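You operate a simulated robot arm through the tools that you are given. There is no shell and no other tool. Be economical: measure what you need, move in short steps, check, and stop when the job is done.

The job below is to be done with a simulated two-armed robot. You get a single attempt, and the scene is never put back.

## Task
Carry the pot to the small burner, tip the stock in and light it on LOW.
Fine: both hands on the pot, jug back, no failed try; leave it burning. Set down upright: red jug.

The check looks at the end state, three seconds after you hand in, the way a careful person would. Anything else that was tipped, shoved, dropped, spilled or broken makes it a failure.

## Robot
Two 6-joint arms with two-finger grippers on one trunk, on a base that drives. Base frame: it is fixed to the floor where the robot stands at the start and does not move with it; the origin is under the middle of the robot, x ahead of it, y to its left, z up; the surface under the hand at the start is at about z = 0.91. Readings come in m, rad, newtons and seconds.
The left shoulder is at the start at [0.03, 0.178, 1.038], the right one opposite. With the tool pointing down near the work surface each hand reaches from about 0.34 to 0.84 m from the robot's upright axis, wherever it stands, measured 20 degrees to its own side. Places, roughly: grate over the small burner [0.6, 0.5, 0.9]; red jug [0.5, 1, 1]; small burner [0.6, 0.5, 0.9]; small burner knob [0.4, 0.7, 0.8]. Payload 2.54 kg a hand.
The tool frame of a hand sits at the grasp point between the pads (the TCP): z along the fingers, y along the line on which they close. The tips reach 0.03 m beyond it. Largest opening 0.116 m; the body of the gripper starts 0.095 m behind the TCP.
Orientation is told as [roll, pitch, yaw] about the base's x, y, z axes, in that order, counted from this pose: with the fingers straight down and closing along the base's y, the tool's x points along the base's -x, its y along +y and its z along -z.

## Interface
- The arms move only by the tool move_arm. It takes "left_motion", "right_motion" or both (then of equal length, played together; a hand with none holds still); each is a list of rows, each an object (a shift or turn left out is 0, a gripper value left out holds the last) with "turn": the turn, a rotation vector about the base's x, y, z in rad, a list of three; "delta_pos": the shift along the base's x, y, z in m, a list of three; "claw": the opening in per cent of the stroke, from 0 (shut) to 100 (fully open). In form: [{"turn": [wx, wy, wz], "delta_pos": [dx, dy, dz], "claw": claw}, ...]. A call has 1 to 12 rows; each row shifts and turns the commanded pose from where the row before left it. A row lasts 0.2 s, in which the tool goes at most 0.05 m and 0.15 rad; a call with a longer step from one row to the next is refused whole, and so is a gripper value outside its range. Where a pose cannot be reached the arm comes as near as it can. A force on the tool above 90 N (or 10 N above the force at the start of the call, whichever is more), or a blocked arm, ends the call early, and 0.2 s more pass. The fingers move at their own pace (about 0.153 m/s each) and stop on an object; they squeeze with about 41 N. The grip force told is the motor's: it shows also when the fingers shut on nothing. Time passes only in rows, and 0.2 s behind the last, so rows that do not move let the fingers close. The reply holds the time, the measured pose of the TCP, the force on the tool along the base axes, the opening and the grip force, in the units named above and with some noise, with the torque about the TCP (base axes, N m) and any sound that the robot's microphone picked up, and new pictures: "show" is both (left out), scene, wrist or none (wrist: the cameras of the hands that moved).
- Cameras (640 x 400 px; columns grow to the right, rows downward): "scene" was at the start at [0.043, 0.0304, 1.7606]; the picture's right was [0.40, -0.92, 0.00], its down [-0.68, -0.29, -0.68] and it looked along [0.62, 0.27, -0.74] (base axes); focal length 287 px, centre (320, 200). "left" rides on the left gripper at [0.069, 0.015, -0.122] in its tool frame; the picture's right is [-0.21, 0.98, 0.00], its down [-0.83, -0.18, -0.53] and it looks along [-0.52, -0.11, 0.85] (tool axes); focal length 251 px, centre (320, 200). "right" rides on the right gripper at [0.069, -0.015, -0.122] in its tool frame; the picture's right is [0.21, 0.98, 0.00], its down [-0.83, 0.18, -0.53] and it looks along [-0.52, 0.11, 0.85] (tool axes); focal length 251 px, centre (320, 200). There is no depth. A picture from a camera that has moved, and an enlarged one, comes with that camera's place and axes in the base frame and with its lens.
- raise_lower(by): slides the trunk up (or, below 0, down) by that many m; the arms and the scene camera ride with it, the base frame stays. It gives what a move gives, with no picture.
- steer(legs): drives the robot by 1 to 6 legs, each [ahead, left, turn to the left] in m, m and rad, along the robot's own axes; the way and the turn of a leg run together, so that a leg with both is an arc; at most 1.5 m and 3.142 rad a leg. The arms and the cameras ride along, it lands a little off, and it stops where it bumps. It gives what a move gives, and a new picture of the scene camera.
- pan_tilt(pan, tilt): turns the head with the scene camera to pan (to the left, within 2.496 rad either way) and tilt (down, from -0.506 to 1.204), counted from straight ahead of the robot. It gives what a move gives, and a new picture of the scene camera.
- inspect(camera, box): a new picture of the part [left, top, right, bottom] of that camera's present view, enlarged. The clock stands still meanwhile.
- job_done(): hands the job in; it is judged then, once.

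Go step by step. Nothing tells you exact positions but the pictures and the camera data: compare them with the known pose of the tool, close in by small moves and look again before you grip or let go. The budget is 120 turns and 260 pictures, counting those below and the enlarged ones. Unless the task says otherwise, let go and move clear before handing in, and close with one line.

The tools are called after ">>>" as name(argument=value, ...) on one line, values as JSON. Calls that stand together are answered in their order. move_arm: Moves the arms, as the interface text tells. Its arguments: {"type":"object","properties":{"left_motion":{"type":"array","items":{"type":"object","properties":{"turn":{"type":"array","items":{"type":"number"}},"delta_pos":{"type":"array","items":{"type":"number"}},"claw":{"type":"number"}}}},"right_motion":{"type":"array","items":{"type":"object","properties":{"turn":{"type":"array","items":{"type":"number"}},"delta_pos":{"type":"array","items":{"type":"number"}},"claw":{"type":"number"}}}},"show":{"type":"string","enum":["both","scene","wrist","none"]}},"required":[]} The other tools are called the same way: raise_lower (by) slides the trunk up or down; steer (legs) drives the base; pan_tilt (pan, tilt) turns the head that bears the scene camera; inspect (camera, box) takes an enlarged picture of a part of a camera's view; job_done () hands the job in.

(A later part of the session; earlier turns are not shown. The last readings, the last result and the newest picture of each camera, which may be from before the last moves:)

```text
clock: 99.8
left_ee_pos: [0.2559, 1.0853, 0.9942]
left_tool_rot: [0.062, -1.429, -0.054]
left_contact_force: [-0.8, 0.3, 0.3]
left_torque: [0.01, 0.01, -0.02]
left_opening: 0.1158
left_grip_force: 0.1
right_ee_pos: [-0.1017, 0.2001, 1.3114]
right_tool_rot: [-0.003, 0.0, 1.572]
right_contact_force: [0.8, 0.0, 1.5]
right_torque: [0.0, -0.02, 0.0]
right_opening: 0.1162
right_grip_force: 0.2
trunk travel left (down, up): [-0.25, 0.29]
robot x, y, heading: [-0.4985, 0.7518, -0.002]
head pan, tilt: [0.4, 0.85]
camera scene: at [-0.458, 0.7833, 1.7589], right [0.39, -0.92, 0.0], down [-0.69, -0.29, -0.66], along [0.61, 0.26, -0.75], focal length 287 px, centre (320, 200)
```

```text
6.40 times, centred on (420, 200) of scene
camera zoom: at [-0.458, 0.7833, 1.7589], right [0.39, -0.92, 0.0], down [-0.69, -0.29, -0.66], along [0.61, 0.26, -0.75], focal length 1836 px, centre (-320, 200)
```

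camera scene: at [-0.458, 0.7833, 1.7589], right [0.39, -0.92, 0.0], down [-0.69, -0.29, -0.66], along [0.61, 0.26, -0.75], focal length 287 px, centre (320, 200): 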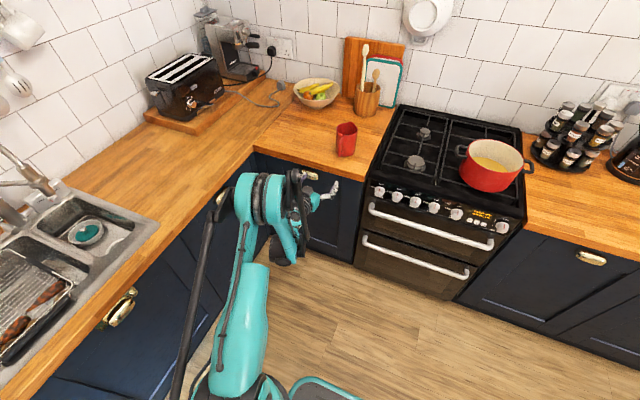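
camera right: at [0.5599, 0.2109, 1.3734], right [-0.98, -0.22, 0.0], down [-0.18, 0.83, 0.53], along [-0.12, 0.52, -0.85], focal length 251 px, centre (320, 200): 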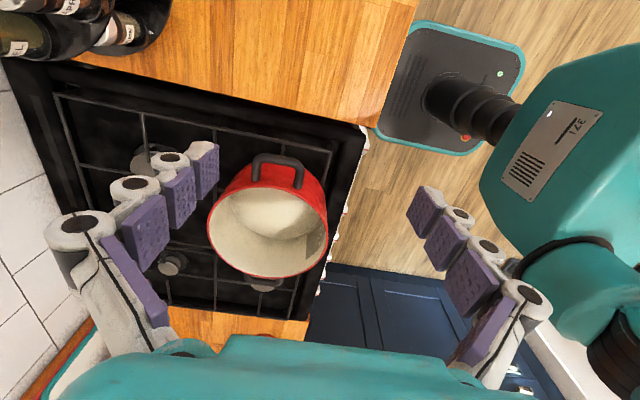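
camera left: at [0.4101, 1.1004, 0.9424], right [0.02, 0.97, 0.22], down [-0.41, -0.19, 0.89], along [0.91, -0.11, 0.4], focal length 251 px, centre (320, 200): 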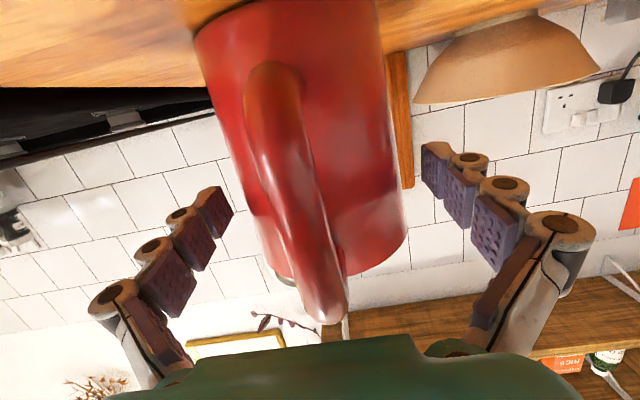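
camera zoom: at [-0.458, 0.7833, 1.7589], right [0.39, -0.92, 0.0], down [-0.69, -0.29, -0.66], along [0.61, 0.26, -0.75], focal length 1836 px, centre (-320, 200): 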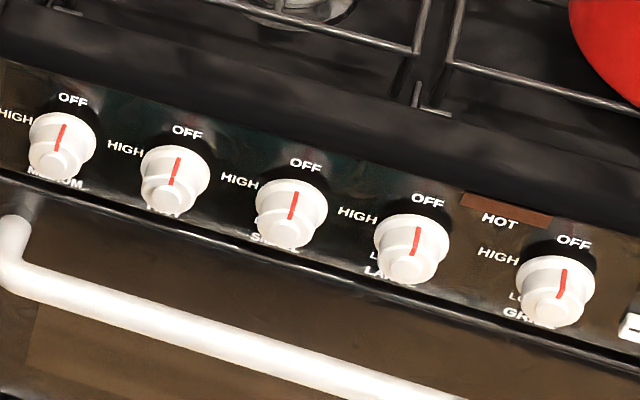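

SMALL has OFF at top, HIGH at left and LOW somewhere lower left. I'll bring the left hand in front of that knob for a frontal view.

>>> steer(legs=[[0, -0.2, 0]])

>>> raise_lower(by=-0.16)

>>> move_arm(left_motion=[{"delta_pos": [0, -0.04, 0]}, {"delta_pos": [0, -0.04, 0]}, {"delta_pos": [0, -0.04, 0]}, {"delta_pos": [0, -0.035, 0]}])

```text
clock: 101.4
left_ee_pos: [0.2571, 0.8912, 0.9932]
left_tool_rot: [0.067, -1.428, -0.056]
left_contact_force: [-0.2, -1.2, 0.1]
left_torque: [-0.01, -0.01, 0.04]
left_opening: 0.1161
left_grip_force: 0.1
right_ee_pos: [-0.098, 0.0057, 1.3112]
right_tool_rot: [0.001, 0.001, 1.572]
right_contact_force: [-0.6, -0.6, -0.1]
right_torque: [0.08, 0.0, -0.03]
right_opening: 0.1162
right_grip_force: 0.1
trunk travel left (down, up): [-0.25, 0.29]
robot x, y, heading: [-0.5012, 0.557, -0.0]
head pan, tilt: [0.4, 0.85]
camera scene: at [-0.4565, 0.5863, 1.7589], right [0.39, -0.92, 0.0], down [-0.69, -0.29, -0.66], along [0.61, 0.26, -0.75], focal length 287 px, centre (320, 200)
```

scene: 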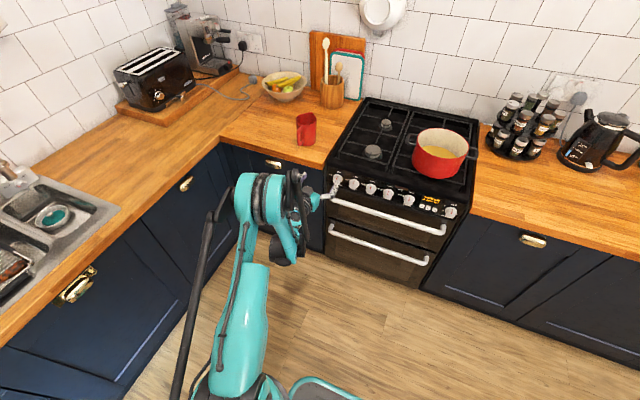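

```text
clock: 103.3
left_ee_pos: [0.2565, 0.8907, 0.8326]
left_tool_rot: [0.058, -1.431, -0.052]
left_contact_force: [-0.1, 0.2, 0.2]
left_torque: [0.02, 0.0, 0.02]
left_opening: 0.116
left_grip_force: 0.1
right_ee_pos: [-0.0987, 0.0063, 1.1533]
right_tool_rot: [0.0, 0.0, 1.572]
right_contact_force: [0.8, 0.1, 0.6]
right_torque: [-0.01, 0.0, 0.02]
right_opening: 0.1161
right_grip_force: 0.0
trunk travel left (down, up): [-0.09, 0.45]
robot x, y, heading: [-0.4985, 0.559, -0.001]
head pan, tilt: [0.4, 0.85]
```

```text
clock: 104.3
left_ee_pos: [0.2688, 0.735, 0.8401]
left_tool_rot: [0.063, -1.43, -0.053]
left_contact_force: [-0.5, 0.6, 0.2]
left_torque: [-0.01, -0.02, -0.01]
left_opening: 0.116
left_grip_force: 0.0
left hand out of reach, approached as far as the arm can: row 2, 3
right_ee_pos: [-0.0983, 0.0061, 1.1507]
right_tool_rot: [0.001, 0.0, 1.572]
right_contact_force: [0.2, 0.4, -0.3]
right_torque: [0.04, 0.02, 0.0]
right_opening: 0.1161
right_grip_force: 0.0
trunk travel left (down, up): [-0.09, 0.45]
robot x, y, heading: [-0.4991, 0.5614, -0.001]
head pan, tilt: [0.4, 0.85]
camera scene: at [-0.4565, 0.587, 1.5988], right [0.39, -0.92, 0.0], down [-0.69, -0.29, -0.66], along [0.61, 0.26, -0.75], focal length 287 px, centre (320, 200)
camera left: at [0.1392, 0.7495, 0.7886], right [0.02, 0.97, 0.22], down [-0.41, -0.19, 0.89], along [0.91, -0.11, 0.4], focal length 251 px, centre (320, 200)
```

scene: 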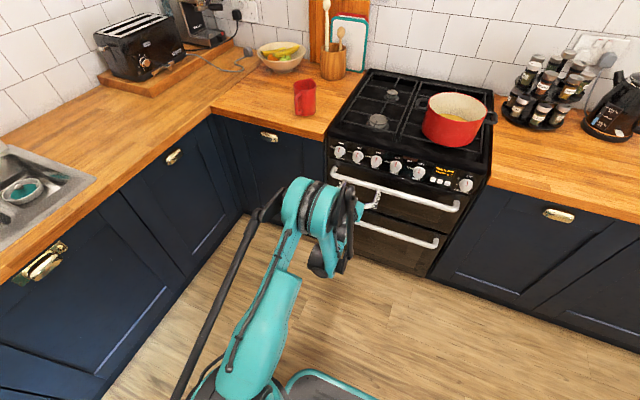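
left: 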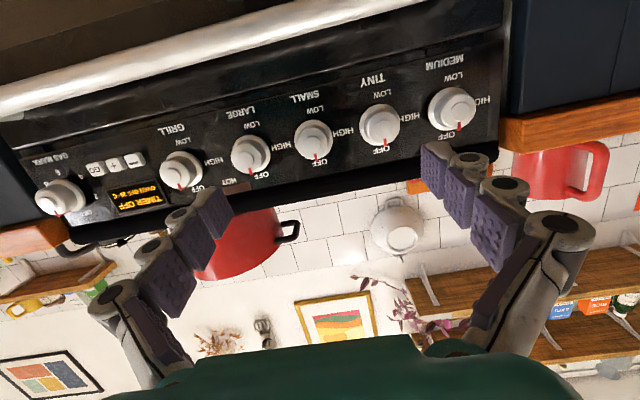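

Excellent frontal view (upside down). Zooming onto the SMALL knob.

>>> inspect(camera="left", box=[270, 80, 370, 180])

>>> inspect(camera="left", box=[20, 60, 270, 240])

```text
4.00 times, centred on (320, 130) of left
camera zoom: at [0.1392, 0.7495, 0.7886], right [0.02, 0.97, 0.22], down [-0.41, -0.19, 0.89], along [0.91, -0.11, 0.4], focal length 1006 px, centre (320, 480)
```

zoom: 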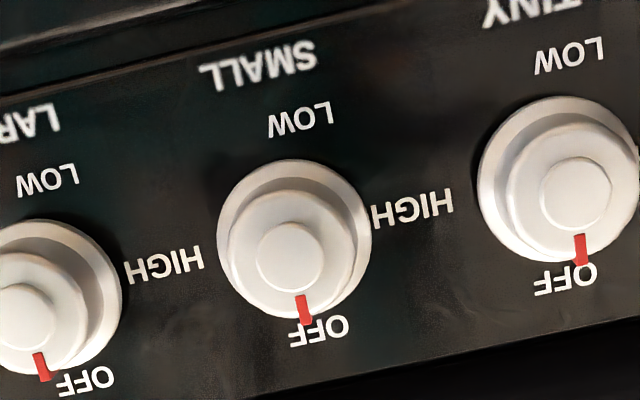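

```text
2.22 times, centred on (145, 150) of left
camera zoom: at [0.1392, 0.7495, 0.7886], right [0.02, 0.97, 0.22], down [-0.41, -0.19, 0.89], along [0.91, -0.11, 0.4], focal length 559 px, centre (709, 311)
```

zoom: 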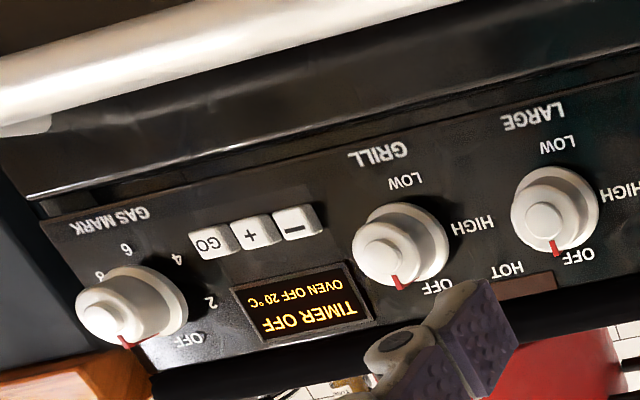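

OFF is at top, HIGH at 90° left and LOW straight down, so the knob goes 180° anticlockwise. It sits at y≈0.7225, z≈0.8425, front face x≈0.412. I'll square the tool and test that the wrist can roll −90°, so one continuous turn is possible.

>>> move_arm(left_motion=[{"delta_pos": [0.01, -0.006, 0.001], "turn": [0, -0.07, 0]}, {"delta_pos": [0.01, -0.006, 0.001], "turn": [0, -0.07, 0]}, {"turn": [-0.15, 0, 0]}, {"turn": [-0.15, 0, 0]}, {"turn": [-0.15, 0, 0]}, {"turn": [-0.15, 0, 0]}, {"turn": [-0.15, 0, 0]}, {"turn": [-0.15, 0, 0]}, {"turn": [-0.15, 0, 0]}, {"turn": [-0.15, 0, 0]}, {"turn": [-0.15, 0, 0]}, {"turn": [-0.15, 0, 0]}], show="wrist")

```text
clock: 106.9
left_ee_pos: [0.2823, 0.7339, 0.8421]
left_tool_rot: [-1.546, -0.076, 1.514]
left_contact_force: [0.6, -1.1, -0.1]
left_torque: [0.0, -0.05, 0.04]
left_opening: 0.116
left_grip_force: 0.0
left hand out of reach, approached as far as the arm can: row 2
right_ee_pos: [-0.0986, 0.0052, 1.1516]
right_tool_rot: [0.0, 0.002, 1.573]
right_contact_force: [-0.5, 0.5, -0.3]
right_torque: [0.02, 0.0, 0.04]
right_opening: 0.1161
right_grip_force: 0.0
trunk travel left (down, up): [-0.09, 0.45]
robot x, y, heading: [-0.4978, 0.5561, 0.002]
head pan, tilt: [0.4, 0.85]
camera left: at [0.1567, 0.6718, 0.8238], right [-0.01, 0.29, -0.96], down [-0.48, 0.84, 0.26], along [0.88, 0.46, 0.13], focal length 251 px, centre (320, 200)
```

left: 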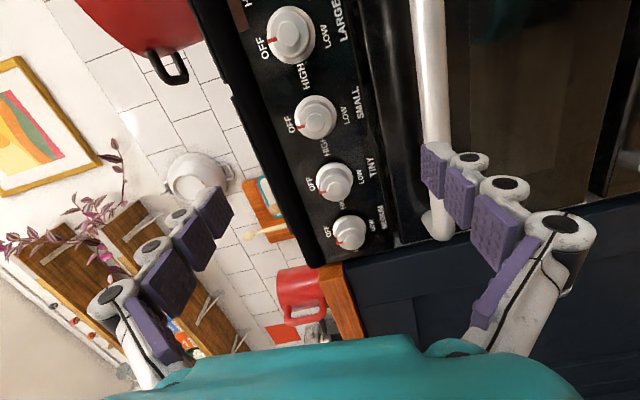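

−86° works. Now rolling back to about +86°, the starting orientation for the turn.

>>> move_arm(left_motion=[{"turn": [0, -0.02, 0.055]}, {"turn": [0.149, 0, 0]}, {"turn": [0.149, 0, 0]}, {"turn": [0.149, 0, 0]}, {"turn": [0.149, 0, 0]}, {"turn": [0.149, 0, 0]}, {"turn": [0.149, 0, 0]}, {"turn": [0.149, 0, 0]}, {"turn": [0.149, 0, 0]}, {"turn": [0.149, 0, 0]}, {"turn": [0.149, 0, 0]}], show="none")

>>> move_arm(left_motion=[{"turn": [0.149, 0, 0]}, {"turn": [0.149, 0, 0]}, {"turn": [0.149, 0, 0]}, {"turn": [0.149, 0, 0]}, {"turn": [0.149, 0, 0]}, {"turn": [0.149, 0, 0]}, {"turn": [0.149, 0, 0]}, {"turn": [0.149, 0, 0]}, {"turn": [0.149, 0, 0]}, {"turn": [0.149, 0, 0]}], show="wrist")

```text
clock: 109.3
left_ee_pos: [0.2841, 0.7328, 0.8436]
left_tool_rot: [2.638, -1.571, -2.636]
left_contact_force: [-0.6, -0.1, -0.3]
left_torque: [0.02, 0.02, 0.01]
left_opening: 0.1158
left_grip_force: 0.1
left hand out of reach, approached as far as the arm can: row 1
right_ee_pos: [-0.0985, 0.0067, 1.1518]
right_tool_rot: [0.001, -0.001, 1.571]
right_contact_force: [-0.2, -0.8, -0.2]
right_torque: [0.0, 0.01, 0.0]
right_opening: 0.1159
right_grip_force: 0.1
trunk travel left (down, up): [-0.09, 0.45]
robot x, y, heading: [-0.4981, 0.5544, -0.002]
head pan, tilt: [0.4, 0.85]
```

```text
clock: 111.5
left_ee_pos: [0.2845, 0.7342, 0.8438]
left_tool_rot: [1.573, -0.077, -1.571]
left_contact_force: [0.3, -0.2, 0.2]
left_torque: [0.02, -0.04, -0.01]
left_opening: 0.1159
left_grip_force: 0.1
right_ee_pos: [-0.0996, 0.0054, 1.1524]
right_tool_rot: [0.0, 0.0, 1.572]
right_contact_force: [0.2, 0.2, 0.3]
right_torque: [-0.06, 0.02, -0.02]
right_opening: 0.1159
right_grip_force: 0.1
trunk travel left (down, up): [-0.09, 0.45]
robot x, y, heading: [-0.4954, 0.5583, 0.0]
head pan, tilt: [0.4, 0.85]
camera left: at [0.1627, 0.8031, 0.8534], right [0.0, -0.14, 0.99], down [-0.53, -0.84, -0.12], along [0.85, -0.53, -0.07], focal length 251 px, centre (320, 200)
```

left: 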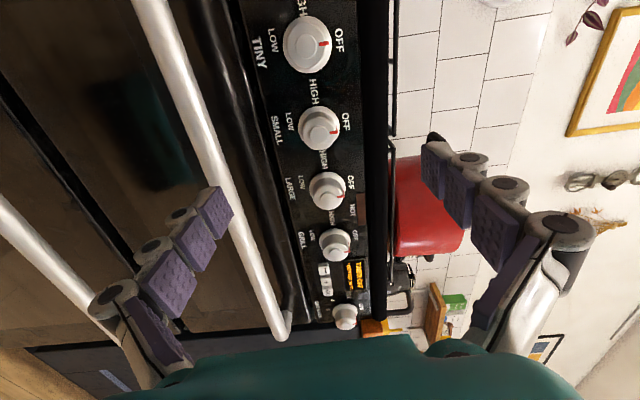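

Tool axis is exactly along x. I'll narrow the opening and approach the SMALL knob.

>>> move_arm(left_motion=[{"delta_pos": [0.015, -0.006, -0.001], "claw": 52}, {"delta_pos": [0.02, -0.006, 0], "claw": 52}, {"delta_pos": [0.02, 0, 0]}, {"delta_pos": [0.02, 0, 0]}], show="both")

>>> inspect(camera="left", box=[220, 90, 440, 230])

```text
clock: 112.5
left_ee_pos: [0.3587, 0.7214, 0.842]
left_tool_rot: [1.575, -0.081, -1.57]
left_contact_force: [0.5, 0.5, 0.9]
left_torque: [0.04, 0.0, -0.01]
left_opening: 0.0603
left_grip_force: 0.1
right_ee_pos: [-0.0989, 0.0059, 1.1526]
right_tool_rot: [0.001, 0.0, 1.572]
right_contact_force: [0.0, -0.1, -0.7]
right_torque: [0.0, 0.03, 0.03]
right_opening: 0.1161
right_grip_force: 0.0
trunk travel left (down, up): [-0.09, 0.45]
robot x, y, heading: [-0.4987, 0.5585, 0.002]
head pan, tilt: [0.4, 0.85]
camera scene: at [-0.4561, 0.5876, 1.5988], right [0.39, -0.92, 0.0], down [-0.69, -0.29, -0.66], along [0.61, 0.26, -0.75], focal length 287 px, centre (320, 200)
camera left: at [0.237, 0.7908, 0.8513], right [0.0, -0.13, 0.99], down [-0.53, -0.84, -0.12], along [0.85, -0.53, -0.07], focal length 251 px, centre (320, 200)
```

scene: 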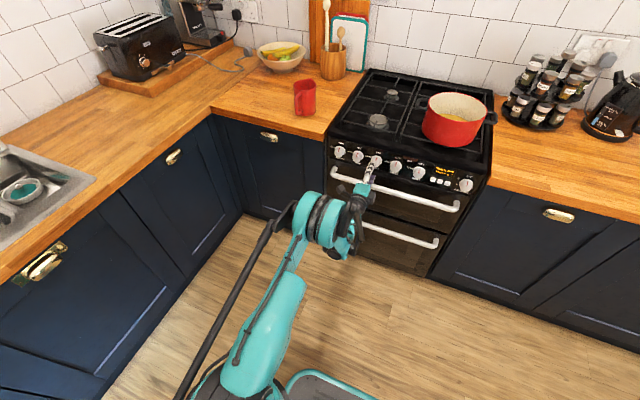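
left: 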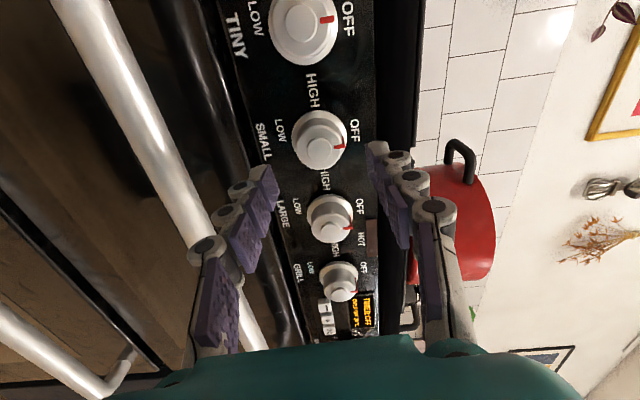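

```text
2.86 times, centred on (330, 160) of left
camera zoom: at [0.237, 0.7908, 0.8513], right [0.0, -0.13, 0.99], down [-0.53, -0.84, -0.12], along [0.85, -0.53, -0.07], focal length 718 px, centre (291, 314)
```

zoom: 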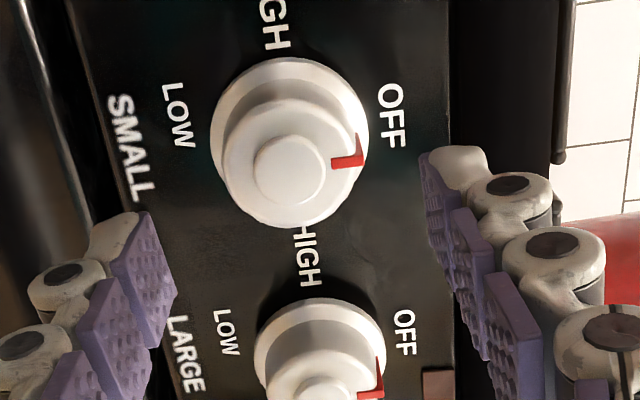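

Aligned. Advancing so the pads surround the knob body, then closing.

>>> move_arm(left_motion=[{"delta_pos": [0.015, 0.001, 0]}, {"delta_pos": [0.014, 0, 0]}, {"delta_pos": [0.01, 0, 0]}, {"claw": 40}, {"claw": 30}, {"claw": 0}, {"claw": 0}], show="wrist")

>>> inspect(camera="left", box=[220, 80, 440, 220])

```text
clock: 114.1
left_ee_pos: [0.3992, 0.7203, 0.8419]
left_tool_rot: [1.572, -0.082, -1.573]
left_contact_force: [-1.8, -0.5, -8.6]
left_torque: [-0.07, 0.21, -0.13]
left_opening: 0.0363
left_grip_force: 44.9
right_ee_pos: [-0.0985, 0.0058, 1.151]
right_tool_rot: [0.0, 0.0, 1.573]
right_contact_force: [-0.5, -0.4, 0.2]
right_torque: [-0.03, -0.01, -0.01]
right_opening: 0.1158
right_grip_force: 0.0
trunk travel left (down, up): [-0.09, 0.45]
robot x, y, heading: [-0.5032, 0.5585, 0.004]
head pan, tilt: [0.4, 0.85]
camera left: at [0.2773, 0.791, 0.8513], right [0.0, -0.13, 0.99], down [-0.53, -0.84, -0.11], along [0.85, -0.53, -0.07], focal length 251 px, centre (320, 200)
```

left: 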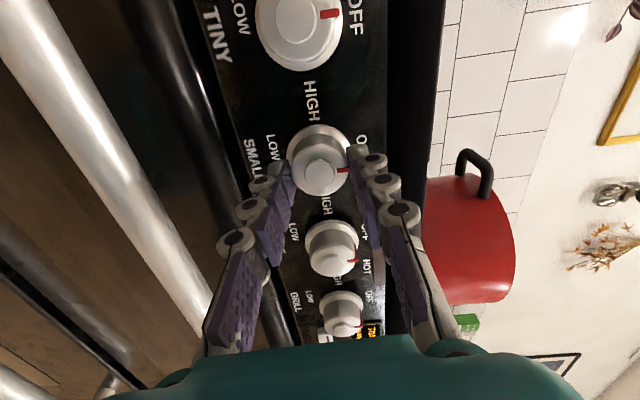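

```text
2.86 times, centred on (330, 150) of left
camera zoom: at [0.2773, 0.791, 0.8513], right [0.0, -0.13, 0.99], down [-0.53, -0.84, -0.11], along [0.85, -0.53, -0.07], focal length 718 px, centre (291, 343)
```

zoom: 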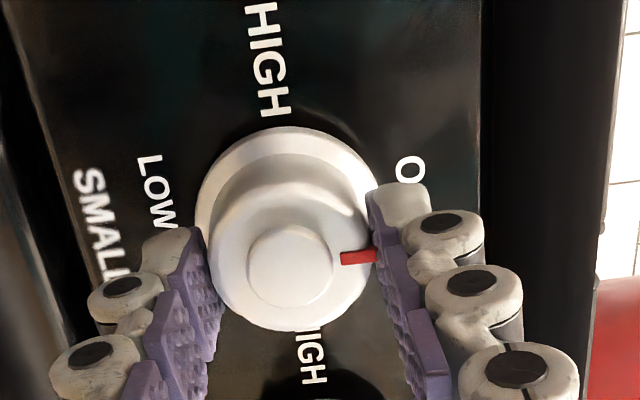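

Gripped (0.036 m). Pushing in slightly, as a gas knob wants, and checking the force.

>>> move_arm(left_motion=[{"delta_pos": [0.003, 0, -0.0005]}, {"delta_pos": [0.003, 0, 0]}, {}], show="none")

```text
clock: 114.9
left_ee_pos: [0.404, 0.7216, 0.8427]
left_tool_rot: [1.574, -0.083, -1.571]
left_contact_force: [-18.4, -1.7, -16.6]
left_torque: [-0.11, 0.48, 0.26]
left_opening: 0.0368
left_grip_force: 44.8
right_ee_pos: [-0.0994, 0.0066, 1.1519]
right_tool_rot: [0.001, 0.001, 1.572]
right_contact_force: [0.7, -0.5, 0.0]
right_torque: [0.0, 0.03, 0.0]
right_opening: 0.1161
right_grip_force: 0.1
trunk travel left (down, up): [-0.09, 0.45]
robot x, y, heading: [-0.5001, 0.5592, 0.003]
head pan, tilt: [0.4, 0.85]
heard: click
```

A click: it's pressed in. Turning anticlockwise a quarter to HIGH while keeping the press.

>>> move_arm(left_motion=[{"turn": [-0.13, 0, 0], "delta_pos": [0, 0, -0.001]}, {"turn": [-0.13, 0, 0]}, {"turn": [-0.13, 0, 0]}, {"turn": [-0.13, 0, 0]}, {"turn": [-0.13, 0, 0]}, {"turn": [-0.13, 0, 0]}, {"turn": [-0.13, 0, 0]}, {"turn": [-0.13, 0, 0]}, {"turn": [-0.13, 0, 0]}, {"turn": [-0.13, 0, 0]}, {"turn": [-0.13, 0, 0]}, {"turn": [-0.14, 0, 0]}], show="both")

```text
clock: 117.5
left_ee_pos: [0.4019, 0.7232, 0.8437]
left_tool_rot: [-1.6, -1.487, 1.603]
left_contact_force: [-2.4, 6.2, 15.6]
left_torque: [0.04, -0.46, 0.38]
left_opening: 0.0364
left_grip_force: 44.8
right_ee_pos: [-0.1008, 0.0063, 1.154]
right_tool_rot: [-0.002, -0.001, 1.572]
right_contact_force: [0.4, -0.1, 0.7]
right_torque: [0.01, 0.0, -0.01]
right_opening: 0.116
right_grip_force: 0.1
trunk travel left (down, up): [-0.09, 0.45]
robot x, y, heading: [-0.5004, 0.5582, 0.002]
head pan, tilt: [0.4, 0.85]
camera scene: at [-0.4593, 0.5881, 1.5989], right [0.39, -0.92, 0.0], down [-0.69, -0.29, -0.66], along [0.61, 0.26, -0.75], focal length 287 px, centre (320, 200)
camera left: at [0.2807, 0.7314, 0.7733], right [-0.01, 0.99, 0.13], down [-0.54, -0.11, 0.84], along [0.84, -0.07, 0.53], focal length 251 px, centre (320, 200)
```

scene: 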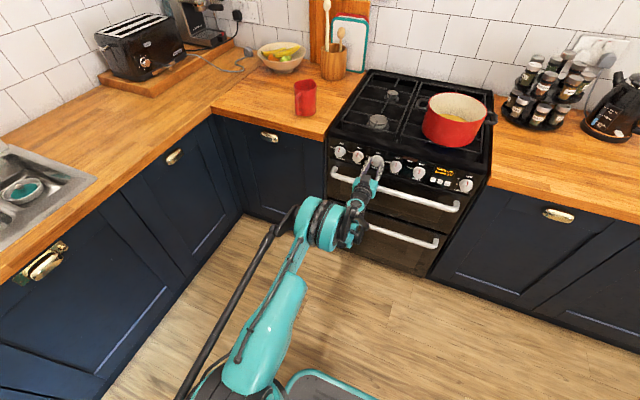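
left: 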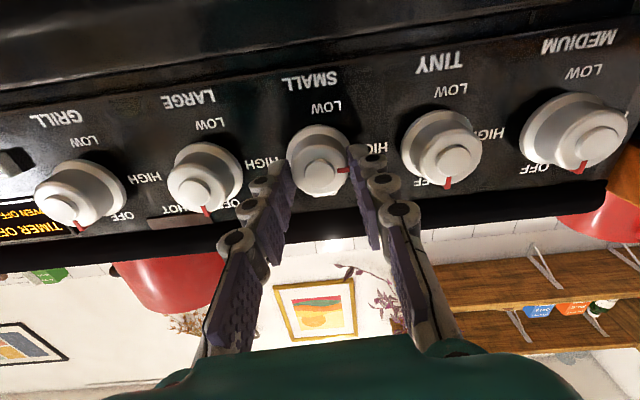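

The knob is at HIGH. Checking for a flame beneath the pot.

>>> inspect(camera="scene", box=[400, 80, 510, 170])

>>> inspect(camera="left", box=[240, 60, 400, 220])

```text
4.44 times, centred on (455, 125) of scene
camera zoom: at [-0.4593, 0.5881, 1.5989], right [0.39, -0.92, 0.0], down [-0.69, -0.29, -0.66], along [0.61, 0.26, -0.75], focal length 1275 px, centre (-280, 533)
```

zoom: 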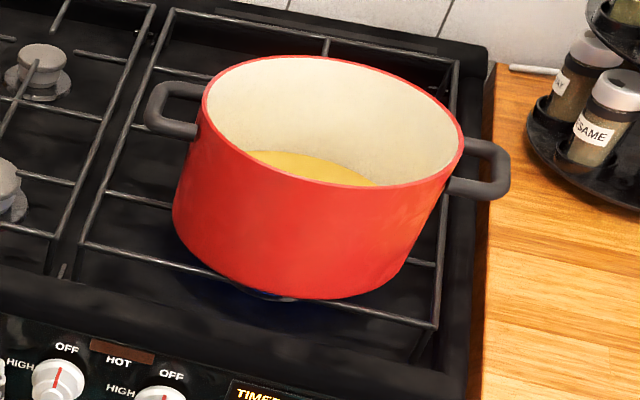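

```text
2.50 times, centred on (320, 140) of left
camera zoom: at [0.2807, 0.7314, 0.7733], right [-0.01, 0.99, 0.13], down [-0.54, -0.11, 0.84], along [0.84, -0.07, 0.53], focal length 629 px, centre (320, 350)
```

zoom: 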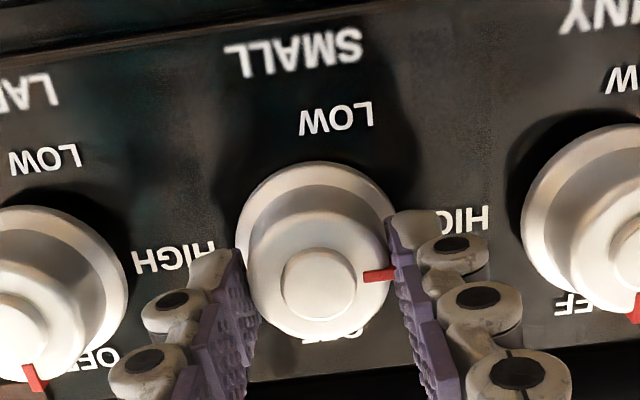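

>>> inspect(camera="scene", box=[425, 125, 475, 155])

>>> move_arm(left_motion=[{"delta_pos": [0.003, 0, 0]}, {"delta_pos": [0.002, 0, 0]}, {}, {}, {}], show="none")

>>> inspect(camera="scene", box=[425, 125, 475, 155])

```text
12.80 times, centred on (450, 140) of scene
camera zoom: at [-0.4593, 0.5881, 1.5989], right [0.39, -0.92, 0.0], down [-0.69, -0.29, -0.66], along [0.61, 0.26, -0.75], focal length 3672 px, centre (-1344, 968)
```

zoom: 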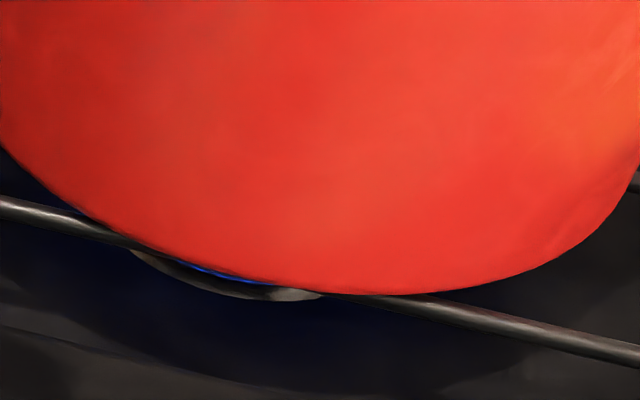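

```text
clock: 118.7
left_ee_pos: [0.4067, 0.7228, 0.8434]
left_tool_rot: [-1.609, -1.489, 1.613]
left_contact_force: [-34.5, 10.3, -1.1]
left_torque: [-0.07, 0.02, 0.31]
left_opening: 0.0367
left_grip_force: 44.6
right_ee_pos: [-0.1012, 0.0073, 1.1538]
right_tool_rot: [-0.005, 0.002, 1.572]
right_contact_force: [0.0, -0.4, 0.6]
right_torque: [0.0, -0.01, 0.03]
right_opening: 0.1161
right_grip_force: 0.0
trunk travel left (down, up): [-0.09, 0.45]
robot x, y, heading: [-0.5009, 0.5595, 0.001]
head pan, tilt: [0.4, 0.85]
```

```text
12.80 times, centred on (450, 140) of scene
camera zoom: at [-0.4605, 0.589, 1.5989], right [0.39, -0.92, 0.0], down [-0.69, -0.29, -0.66], along [0.61, 0.26, -0.75], focal length 3672 px, centre (-1344, 968)
```

zoom: 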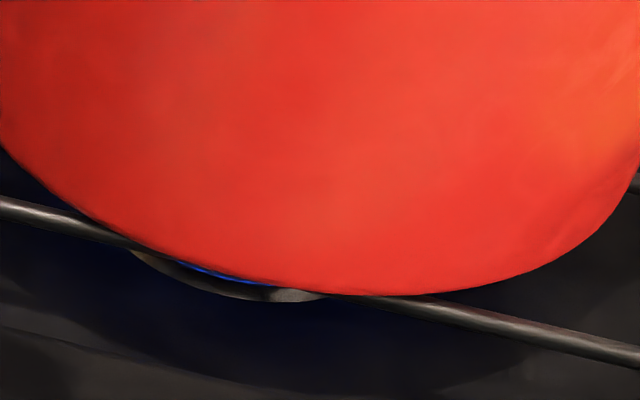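

A blue flame shows: it's lit. I'll hold the press a couple of seconds so it stays lit, then turn on toward LOW.

>>> move_arm(left_motion=[{}, {}, {}, {}, {}, {}, {}, {}, {"delta_pos": [-0.002, 0, 0]}], show="none")

>>> move_arm(left_motion=[{"turn": [-0.13, 0, 0]}, {"turn": [-0.13, 0, 0]}, {"turn": [-0.13, 0, 0]}, {"turn": [-0.13, 0, 0]}, {"turn": [-0.13, 0, 0]}, {"turn": [-0.13, 0, 0]}, {"turn": [-0.13, 0, 0]}, {"turn": [-0.13, 0, 0]}, {"turn": [-0.13, 0, 0]}, {"turn": [-0.13, 0, 0]}, {"turn": [-0.13, 0, 0]}, {"turn": [-0.13, 0, 0]}], show="wrist")

>>> inspect(camera="left", box=[220, 60, 440, 220])

>>> inspect(camera="scene", box=[425, 125, 475, 155])

```text
clock: 120.7
left_ee_pos: [0.4056, 0.7229, 0.8449]
left_tool_rot: [-1.598, -1.489, 1.6]
left_contact_force: [-8.4, 12.9, 11.2]
left_torque: [-0.08, -0.19, 0.44]
left_opening: 0.0368
left_grip_force: 45.3
right_ee_pos: [-0.1013, 0.0059, 1.1531]
right_tool_rot: [-0.002, 0.001, 1.575]
right_contact_force: [0.1, -0.7, 0.1]
right_torque: [-0.04, -0.02, -0.03]
right_opening: 0.1161
right_grip_force: 0.0
trunk travel left (down, up): [-0.09, 0.45]
robot x, y, heading: [-0.4975, 0.5571, 0.003]
head pan, tilt: [0.4, 0.85]
```

```text
clock: 123.3
left_ee_pos: [0.4067, 0.7207, 0.8431]
left_tool_rot: [-1.57, 0.072, 1.572]
left_contact_force: [-4.0, 9.7, 4.2]
left_torque: [0.85, -0.14, 0.85]
left_opening: 0.0362
left_grip_force: 45.4
right_ee_pos: [-0.1, 0.0068, 1.1532]
right_tool_rot: [0.001, 0.0, 1.572]
right_contact_force: [-0.5, -0.1, 0.5]
right_torque: [-0.01, -0.01, -0.03]
right_opening: 0.1159
right_grip_force: 0.1
trunk travel left (down, up): [-0.09, 0.45]
robot x, y, heading: [-0.5008, 0.5534, 0.001]
head pan, tilt: [0.4, 0.85]
camera left: at [0.2846, 0.6511, 0.8322], right [0.0, 0.14, -0.99], down [-0.53, 0.84, 0.12], along [0.85, 0.53, 0.07], focal length 251 px, centre (320, 200)
```

left: 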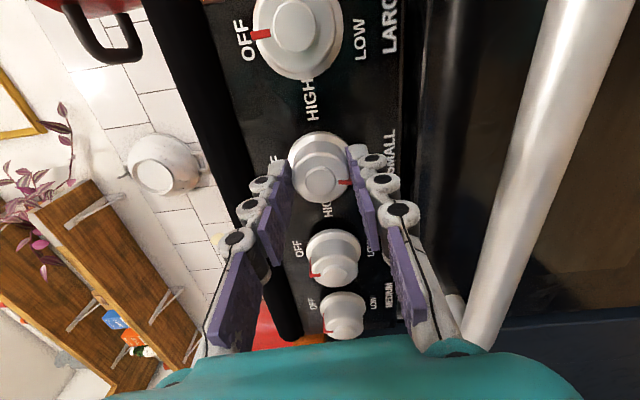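

```text
2.50 times, centred on (330, 140) of left
camera zoom: at [0.2846, 0.6511, 0.8322], right [0.0, 0.14, -0.99], down [-0.53, 0.84, 0.12], along [0.85, 0.53, 0.07], focal length 629 px, centre (295, 350)
```

zoom: 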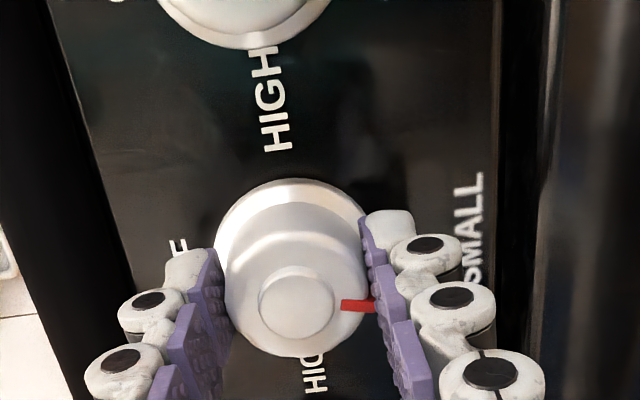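

```text
12.80 times, centred on (450, 140) of scene
camera zoom: at [-0.4575, 0.5886, 1.5989], right [0.39, -0.92, 0.0], down [-0.69, -0.29, -0.66], along [0.61, 0.26, -0.75], focal length 3672 px, centre (-1344, 968)
```

zoom: 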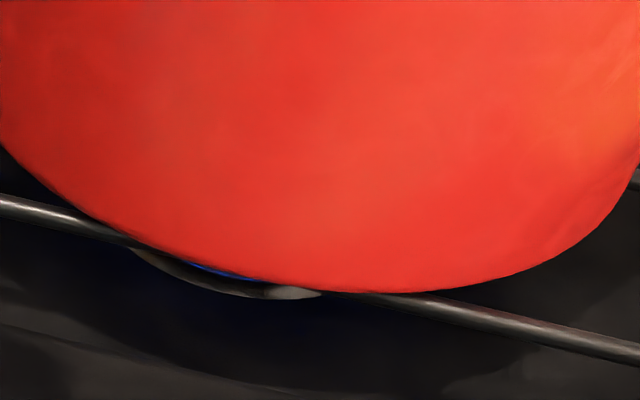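

The flame is smaller, the indicator is at LOW, and 0.85 N·m of torque shows the end stop. Releasing and backing straight off.

>>> move_arm(left_motion=[{"claw": 40}, {"claw": 52}, {"claw": 52}, {"delta_pos": [-0.02, 0, 0]}, {"delta_pos": [-0.03, 0, 0]}, {"delta_pos": [-0.03, 0, 0]}, {"delta_pos": [-0.03, 0, 0]}], show="wrist")

>>> steer(legs=[[-0.15, 0, 0]])

>>> inspect(camera="left", box=[220, 60, 440, 220])

>>> inspect(camera="scene", box=[300, 50, 560, 220])

```text
clock: 124.9
left_ee_pos: [0.2954, 0.7215, 0.8425]
left_tool_rot: [-1.567, 0.069, 1.57]
left_contact_force: [0.1, -1.1, 0.2]
left_torque: [0.05, 0.01, 0.03]
left_opening: 0.0603
left_grip_force: 0.0
right_ee_pos: [-0.0992, 0.0046, 1.152]
right_tool_rot: [0.001, 0.001, 1.573]
right_contact_force: [0.1, 0.1, -1.1]
right_torque: [-0.02, -0.05, -0.03]
right_opening: 0.1159
right_grip_force: 0.1
trunk travel left (down, up): [-0.09, 0.45]
robot x, y, heading: [-0.497, 0.558, -0.001]
head pan, tilt: [0.4, 0.85]
camera left: at [0.174, 0.6514, 0.8316], right [0.0, 0.15, -0.99], down [-0.53, 0.84, 0.12], along [0.85, 0.53, 0.08], focal length 251 px, centre (320, 200)
```

left: 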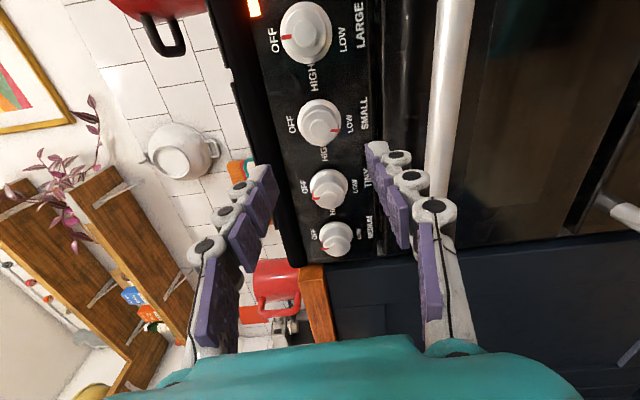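

```text
clock: 126.2
left_ee_pos: [0.1456, 0.7209, 0.8426]
left_tool_rot: [-1.57, 0.07, 1.572]
left_contact_force: [-0.3, 0.4, 1.1]
left_torque: [0.01, 0.02, -0.01]
left_opening: 0.0599
left_grip_force: 0.2
right_ee_pos: [-0.2509, 0.0038, 1.1522]
right_tool_rot: [-0.003, 0.002, 1.573]
right_contact_force: [-0.4, 0.4, -0.3]
right_torque: [0.02, -0.08, 0.02]
right_opening: 0.1161
right_grip_force: 0.0
trunk travel left (down, up): [-0.09, 0.45]
robot x, y, heading: [-0.6481, 0.5591, 0.001]
head pan, tilt: [0.4, 0.85]
camera scene: at [-0.6082, 0.5875, 1.5989], right [0.39, -0.92, 0.0], down [-0.69, -0.29, -0.66], along [0.61, 0.26, -0.75], focal length 287 px, centre (320, 200)
```

scene: 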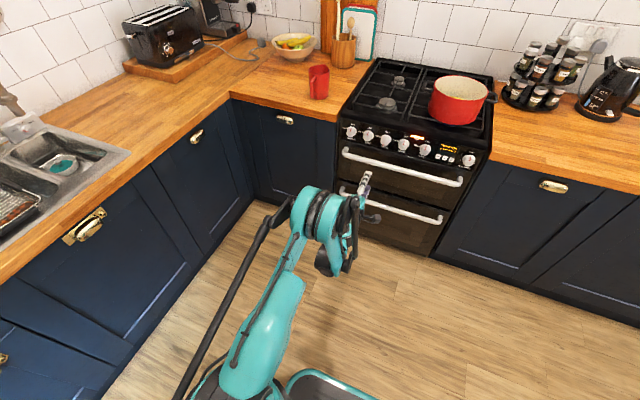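

```text
2.50 times, centred on (330, 140) of left
camera zoom: at [0.024, 0.6511, 0.8321], right [0.0, 0.15, -0.99], down [-0.53, 0.84, 0.12], along [0.85, 0.53, 0.08], focal length 629 px, centre (295, 350)
```

zoom: 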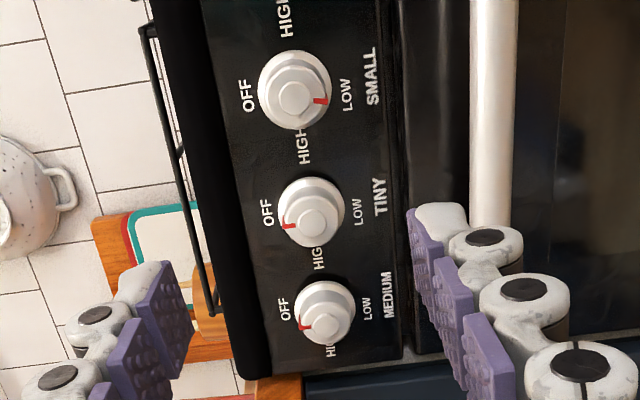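

```text
2.35 times, centred on (430, 135) of scene
camera zoom: at [-0.6082, 0.5875, 1.5989], right [0.39, -0.92, 0.0], down [-0.69, -0.29, -0.66], along [0.61, 0.26, -0.75], focal length 675 px, centre (61, 353)
```

zoom: 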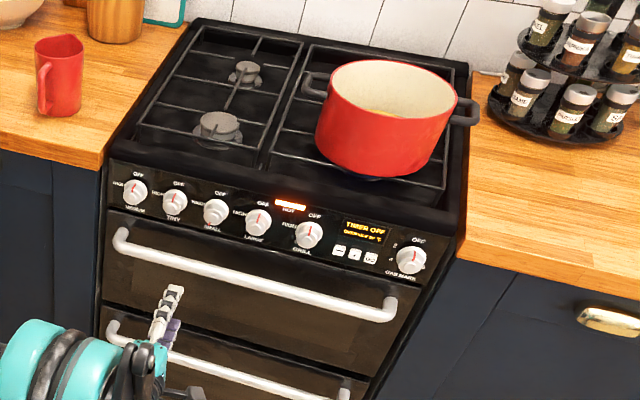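

HOT lamp is on and it's burning. The indicator may be slightly short of LOW, so I'll look closer.

>>> inspect(camera="left", box=[295, 65, 365, 125])

>>> inspect(camera="scene", box=[370, 120, 410, 150])

>>> inspect(camera="left", box=[295, 125, 365, 185])

```text
6.67 times, centred on (330, 95) of left
camera zoom: at [0.024, 0.6511, 0.8321], right [0.0, 0.15, -0.99], down [-0.53, 0.84, 0.12], along [0.85, 0.53, 0.08], focal length 1676 px, centre (253, 900)
```

zoom: 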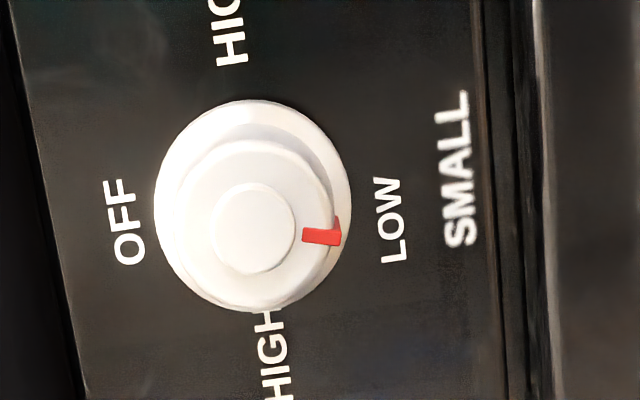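

```text
13.33 times, centred on (390, 135) of scene
camera zoom: at [-0.6082, 0.5875, 1.5989], right [0.39, -0.92, 0.0], down [-0.69, -0.29, -0.66], along [0.61, 0.26, -0.75], focal length 3825 px, centre (-613, 1067)
```

zoom: 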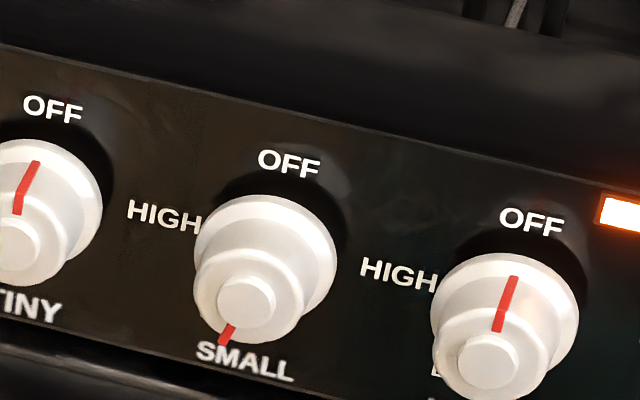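

```text
6.67 times, centred on (330, 155) of left
camera zoom: at [0.024, 0.6511, 0.8321], right [0.0, 0.15, -0.99], down [-0.53, 0.84, 0.12], along [0.85, 0.53, 0.08], focal length 1676 px, centre (253, 500)
```

zoom: 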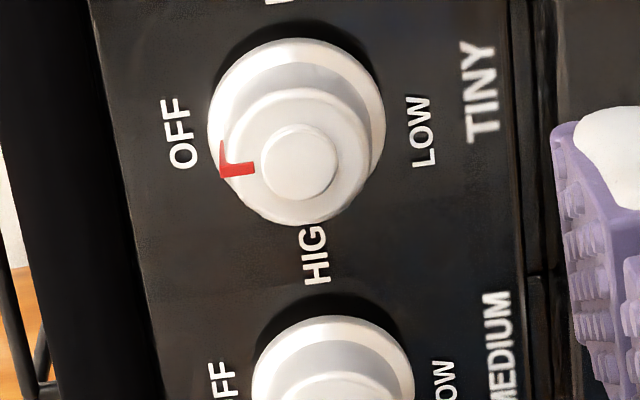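

The mark sits about 15–20° short of LOW, on the HIGH side. I'll roll the hand back a bit, re-grip and turn the remainder.

>>> move_arm(left_motion=[{"turn": [0.15, 0, 0]}, {"turn": [0.15, 0, 0]}, {"turn": [0.15, 0, 0]}, {"turn": [0.15, 0, 0]}], show="none")

>>> steer(legs=[[0.15, 0, 0]])

>>> inspect(camera="left", box=[220, 60, 440, 220])

```text
clock: 127.2
left_ee_pos: [0.1456, 0.7214, 0.8406]
left_tool_rot: [-1.566, -0.532, 1.571]
left_contact_force: [-0.7, -1.2, 0.2]
left_torque: [0.02, 0.01, 0.04]
left_opening: 0.0601
left_grip_force: 0.0
right_ee_pos: [-0.2489, 0.0051, 1.153]
right_tool_rot: [-0.001, 0.0, 1.572]
right_contact_force: [0.4, -0.4, 0.7]
right_torque: [0.02, 0.0, 0.0]
right_opening: 0.1159
right_grip_force: 0.2
trunk travel left (down, up): [-0.09, 0.45]
robot x, y, heading: [-0.649, 0.5557, 0.006]
head pan, tilt: [0.4, 0.85]
```

```text
clock: 128.6
left_ee_pos: [0.2983, 0.7239, 0.8398]
left_tool_rot: [-1.568, -0.53, 1.573]
left_contact_force: [0.4, -0.1, 0.0]
left_torque: [0.02, -0.04, -0.01]
left_opening: 0.0604
left_grip_force: 0.0
right_ee_pos: [-0.0947, 0.0066, 1.1515]
right_tool_rot: [0.001, 0.001, 1.576]
right_contact_force: [0.1, -0.4, -0.5]
right_torque: [0.0, 0.1, -0.03]
right_opening: 0.1159
right_grip_force: 0.1
trunk travel left (down, up): [-0.09, 0.45]
robot x, y, heading: [-0.4974, 0.5565, 0.006]
head pan, tilt: [0.4, 0.85]
camera scene: at [-0.4534, 0.588, 1.5988], right [0.39, -0.92, 0.0], down [-0.69, -0.3, -0.66], along [0.61, 0.26, -0.75], focal length 287 px, centre (320, 200)
```

scene: 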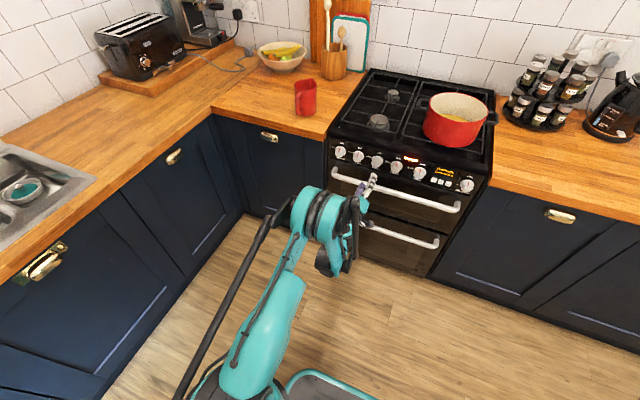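

```text
2.50 times, centred on (330, 140) of left
camera zoom: at [0.1762, 0.6713, 0.7927], right [-0.01, 0.68, -0.73], down [-0.54, 0.62, 0.58], along [0.84, 0.4, 0.36], focal length 629 px, centre (295, 350)
```

zoom: 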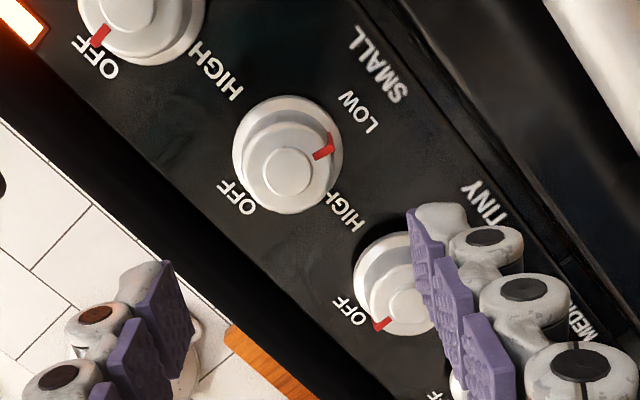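

Approaching and re-gripping the knob.

>>> move_arm(left_motion=[{"delta_pos": [0.025, -0.001, 0.0015]}, {"delta_pos": [0.025, -0.001, 0.001]}, {"delta_pos": [0.025, 0, 0]}, {"delta_pos": [0.02, 0, 0]}, {"delta_pos": [0.007, 0, 0]}, {"claw": 40}, {"claw": 30}, {"claw": 0}, {"claw": 0}], show="none")

>>> move_arm(left_motion=[{"turn": [-0.08, 0, 0]}, {"turn": [-0.08, 0, 0]}, {"turn": [-0.08, 0, 0]}, {"turn": [-0.06, 0, 0]}, {}], show="none")

>>> inspect(camera="left", box=[240, 70, 400, 220])

```text
clock: 130.6
left_ee_pos: [0.4002, 0.7229, 0.8421]
left_tool_rot: [-1.569, -0.528, 1.575]
left_contact_force: [3.4, 0.2, 3.8]
left_torque: [0.0, -0.1, -0.14]
left_opening: 0.0358
left_grip_force: 45.2
right_ee_pos: [-0.0963, 0.0068, 1.1509]
right_tool_rot: [0.001, 0.001, 1.576]
right_contact_force: [-0.8, 0.2, -0.4]
right_torque: [-0.03, 0.0, 0.02]
right_opening: 0.116
right_grip_force: 0.1
trunk travel left (down, up): [-0.09, 0.45]
robot x, y, heading: [-0.4991, 0.5598, 0.01]
head pan, tilt: [0.4, 0.85]
```

```text
clock: 131.8
left_ee_pos: [0.3997, 0.724, 0.8417]
left_tool_rot: [-1.568, -0.226, 1.574]
left_contact_force: [-1.2, 4.1, -4.9]
left_torque: [0.56, 0.1, 0.22]
left_opening: 0.0368
left_grip_force: 45.0
right_ee_pos: [-0.0951, 0.0078, 1.153]
right_tool_rot: [0.0, -0.001, 1.576]
right_contact_force: [0.1, 0.6, 0.3]
right_torque: [0.01, 0.02, 0.0]
right_opening: 0.1159
right_grip_force: 0.1
trunk travel left (down, up): [-0.09, 0.45]
robot x, y, heading: [-0.4992, 0.56, 0.007]
head pan, tilt: [0.4, 0.85]
```

```text
2.67 times, centred on (320, 145) of left
camera zoom: at [0.2783, 0.6583, 0.8124], right [-0.01, 0.43, -0.9], down [-0.54, 0.76, 0.37], along [0.84, 0.49, 0.23], focal length 670 px, centre (320, 347)
```

zoom: 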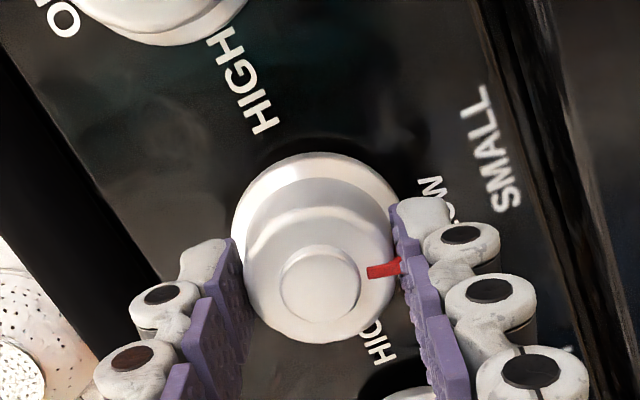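

>>> move_arm(left_motion=[{"claw": 40}, {"claw": 52}, {"claw": 52}, {"delta_pos": [-0.02, 0, 0]}, {"delta_pos": [-0.03, 0, 0]}, {"delta_pos": [-0.03, 0, 0]}, {"delta_pos": [-0.03, 0, 0]}], show="none")

>>> inspect(camera="left", box=[250, 60, 400, 180])

>>> inspect(camera="scene", box=[355, 150, 400, 180])

```text
clock: 133.4
left_ee_pos: [0.2891, 0.7207, 0.8439]
left_tool_rot: [-1.568, -0.231, 1.573]
left_contact_force: [0.4, -0.2, -0.5]
left_torque: [-0.01, -0.02, 0.01]
left_opening: 0.0603
left_grip_force: 0.0
right_ee_pos: [-0.0958, 0.0074, 1.1524]
right_tool_rot: [0.001, 0.0, 1.575]
right_contact_force: [0.3, -0.1, -0.5]
right_torque: [0.0, 0.0, 0.02]
right_opening: 0.116
right_grip_force: 0.1
trunk travel left (down, up): [-0.09, 0.45]
robot x, y, heading: [-0.494, 0.5577, 0.007]
head pan, tilt: [0.4, 0.85]
```

```text
3.33 times, centred on (325, 120) of left
camera zoom: at [0.1676, 0.6562, 0.8137], right [0.0, 0.43, -0.9], down [-0.54, 0.76, 0.37], along [0.84, 0.49, 0.23], focal length 838 px, centre (303, 467)
```

zoom: 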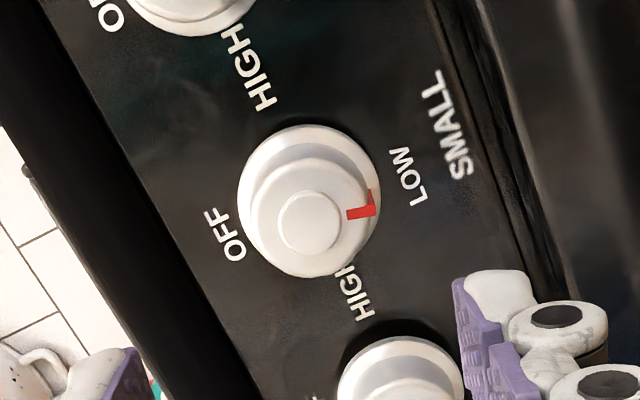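

```text
13.33 times, centred on (378, 165) of scene
camera zoom: at [-0.4557, 0.588, 1.5989], right [0.39, -0.92, 0.0], down [-0.69, -0.3, -0.66], along [0.61, 0.26, -0.75], focal length 3825 px, centre (-447, 667)
```

zoom: 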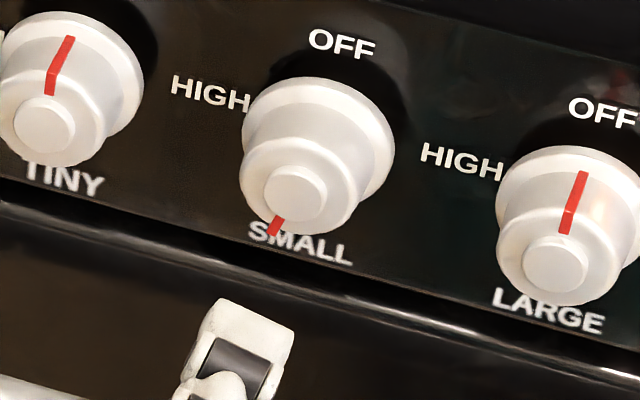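

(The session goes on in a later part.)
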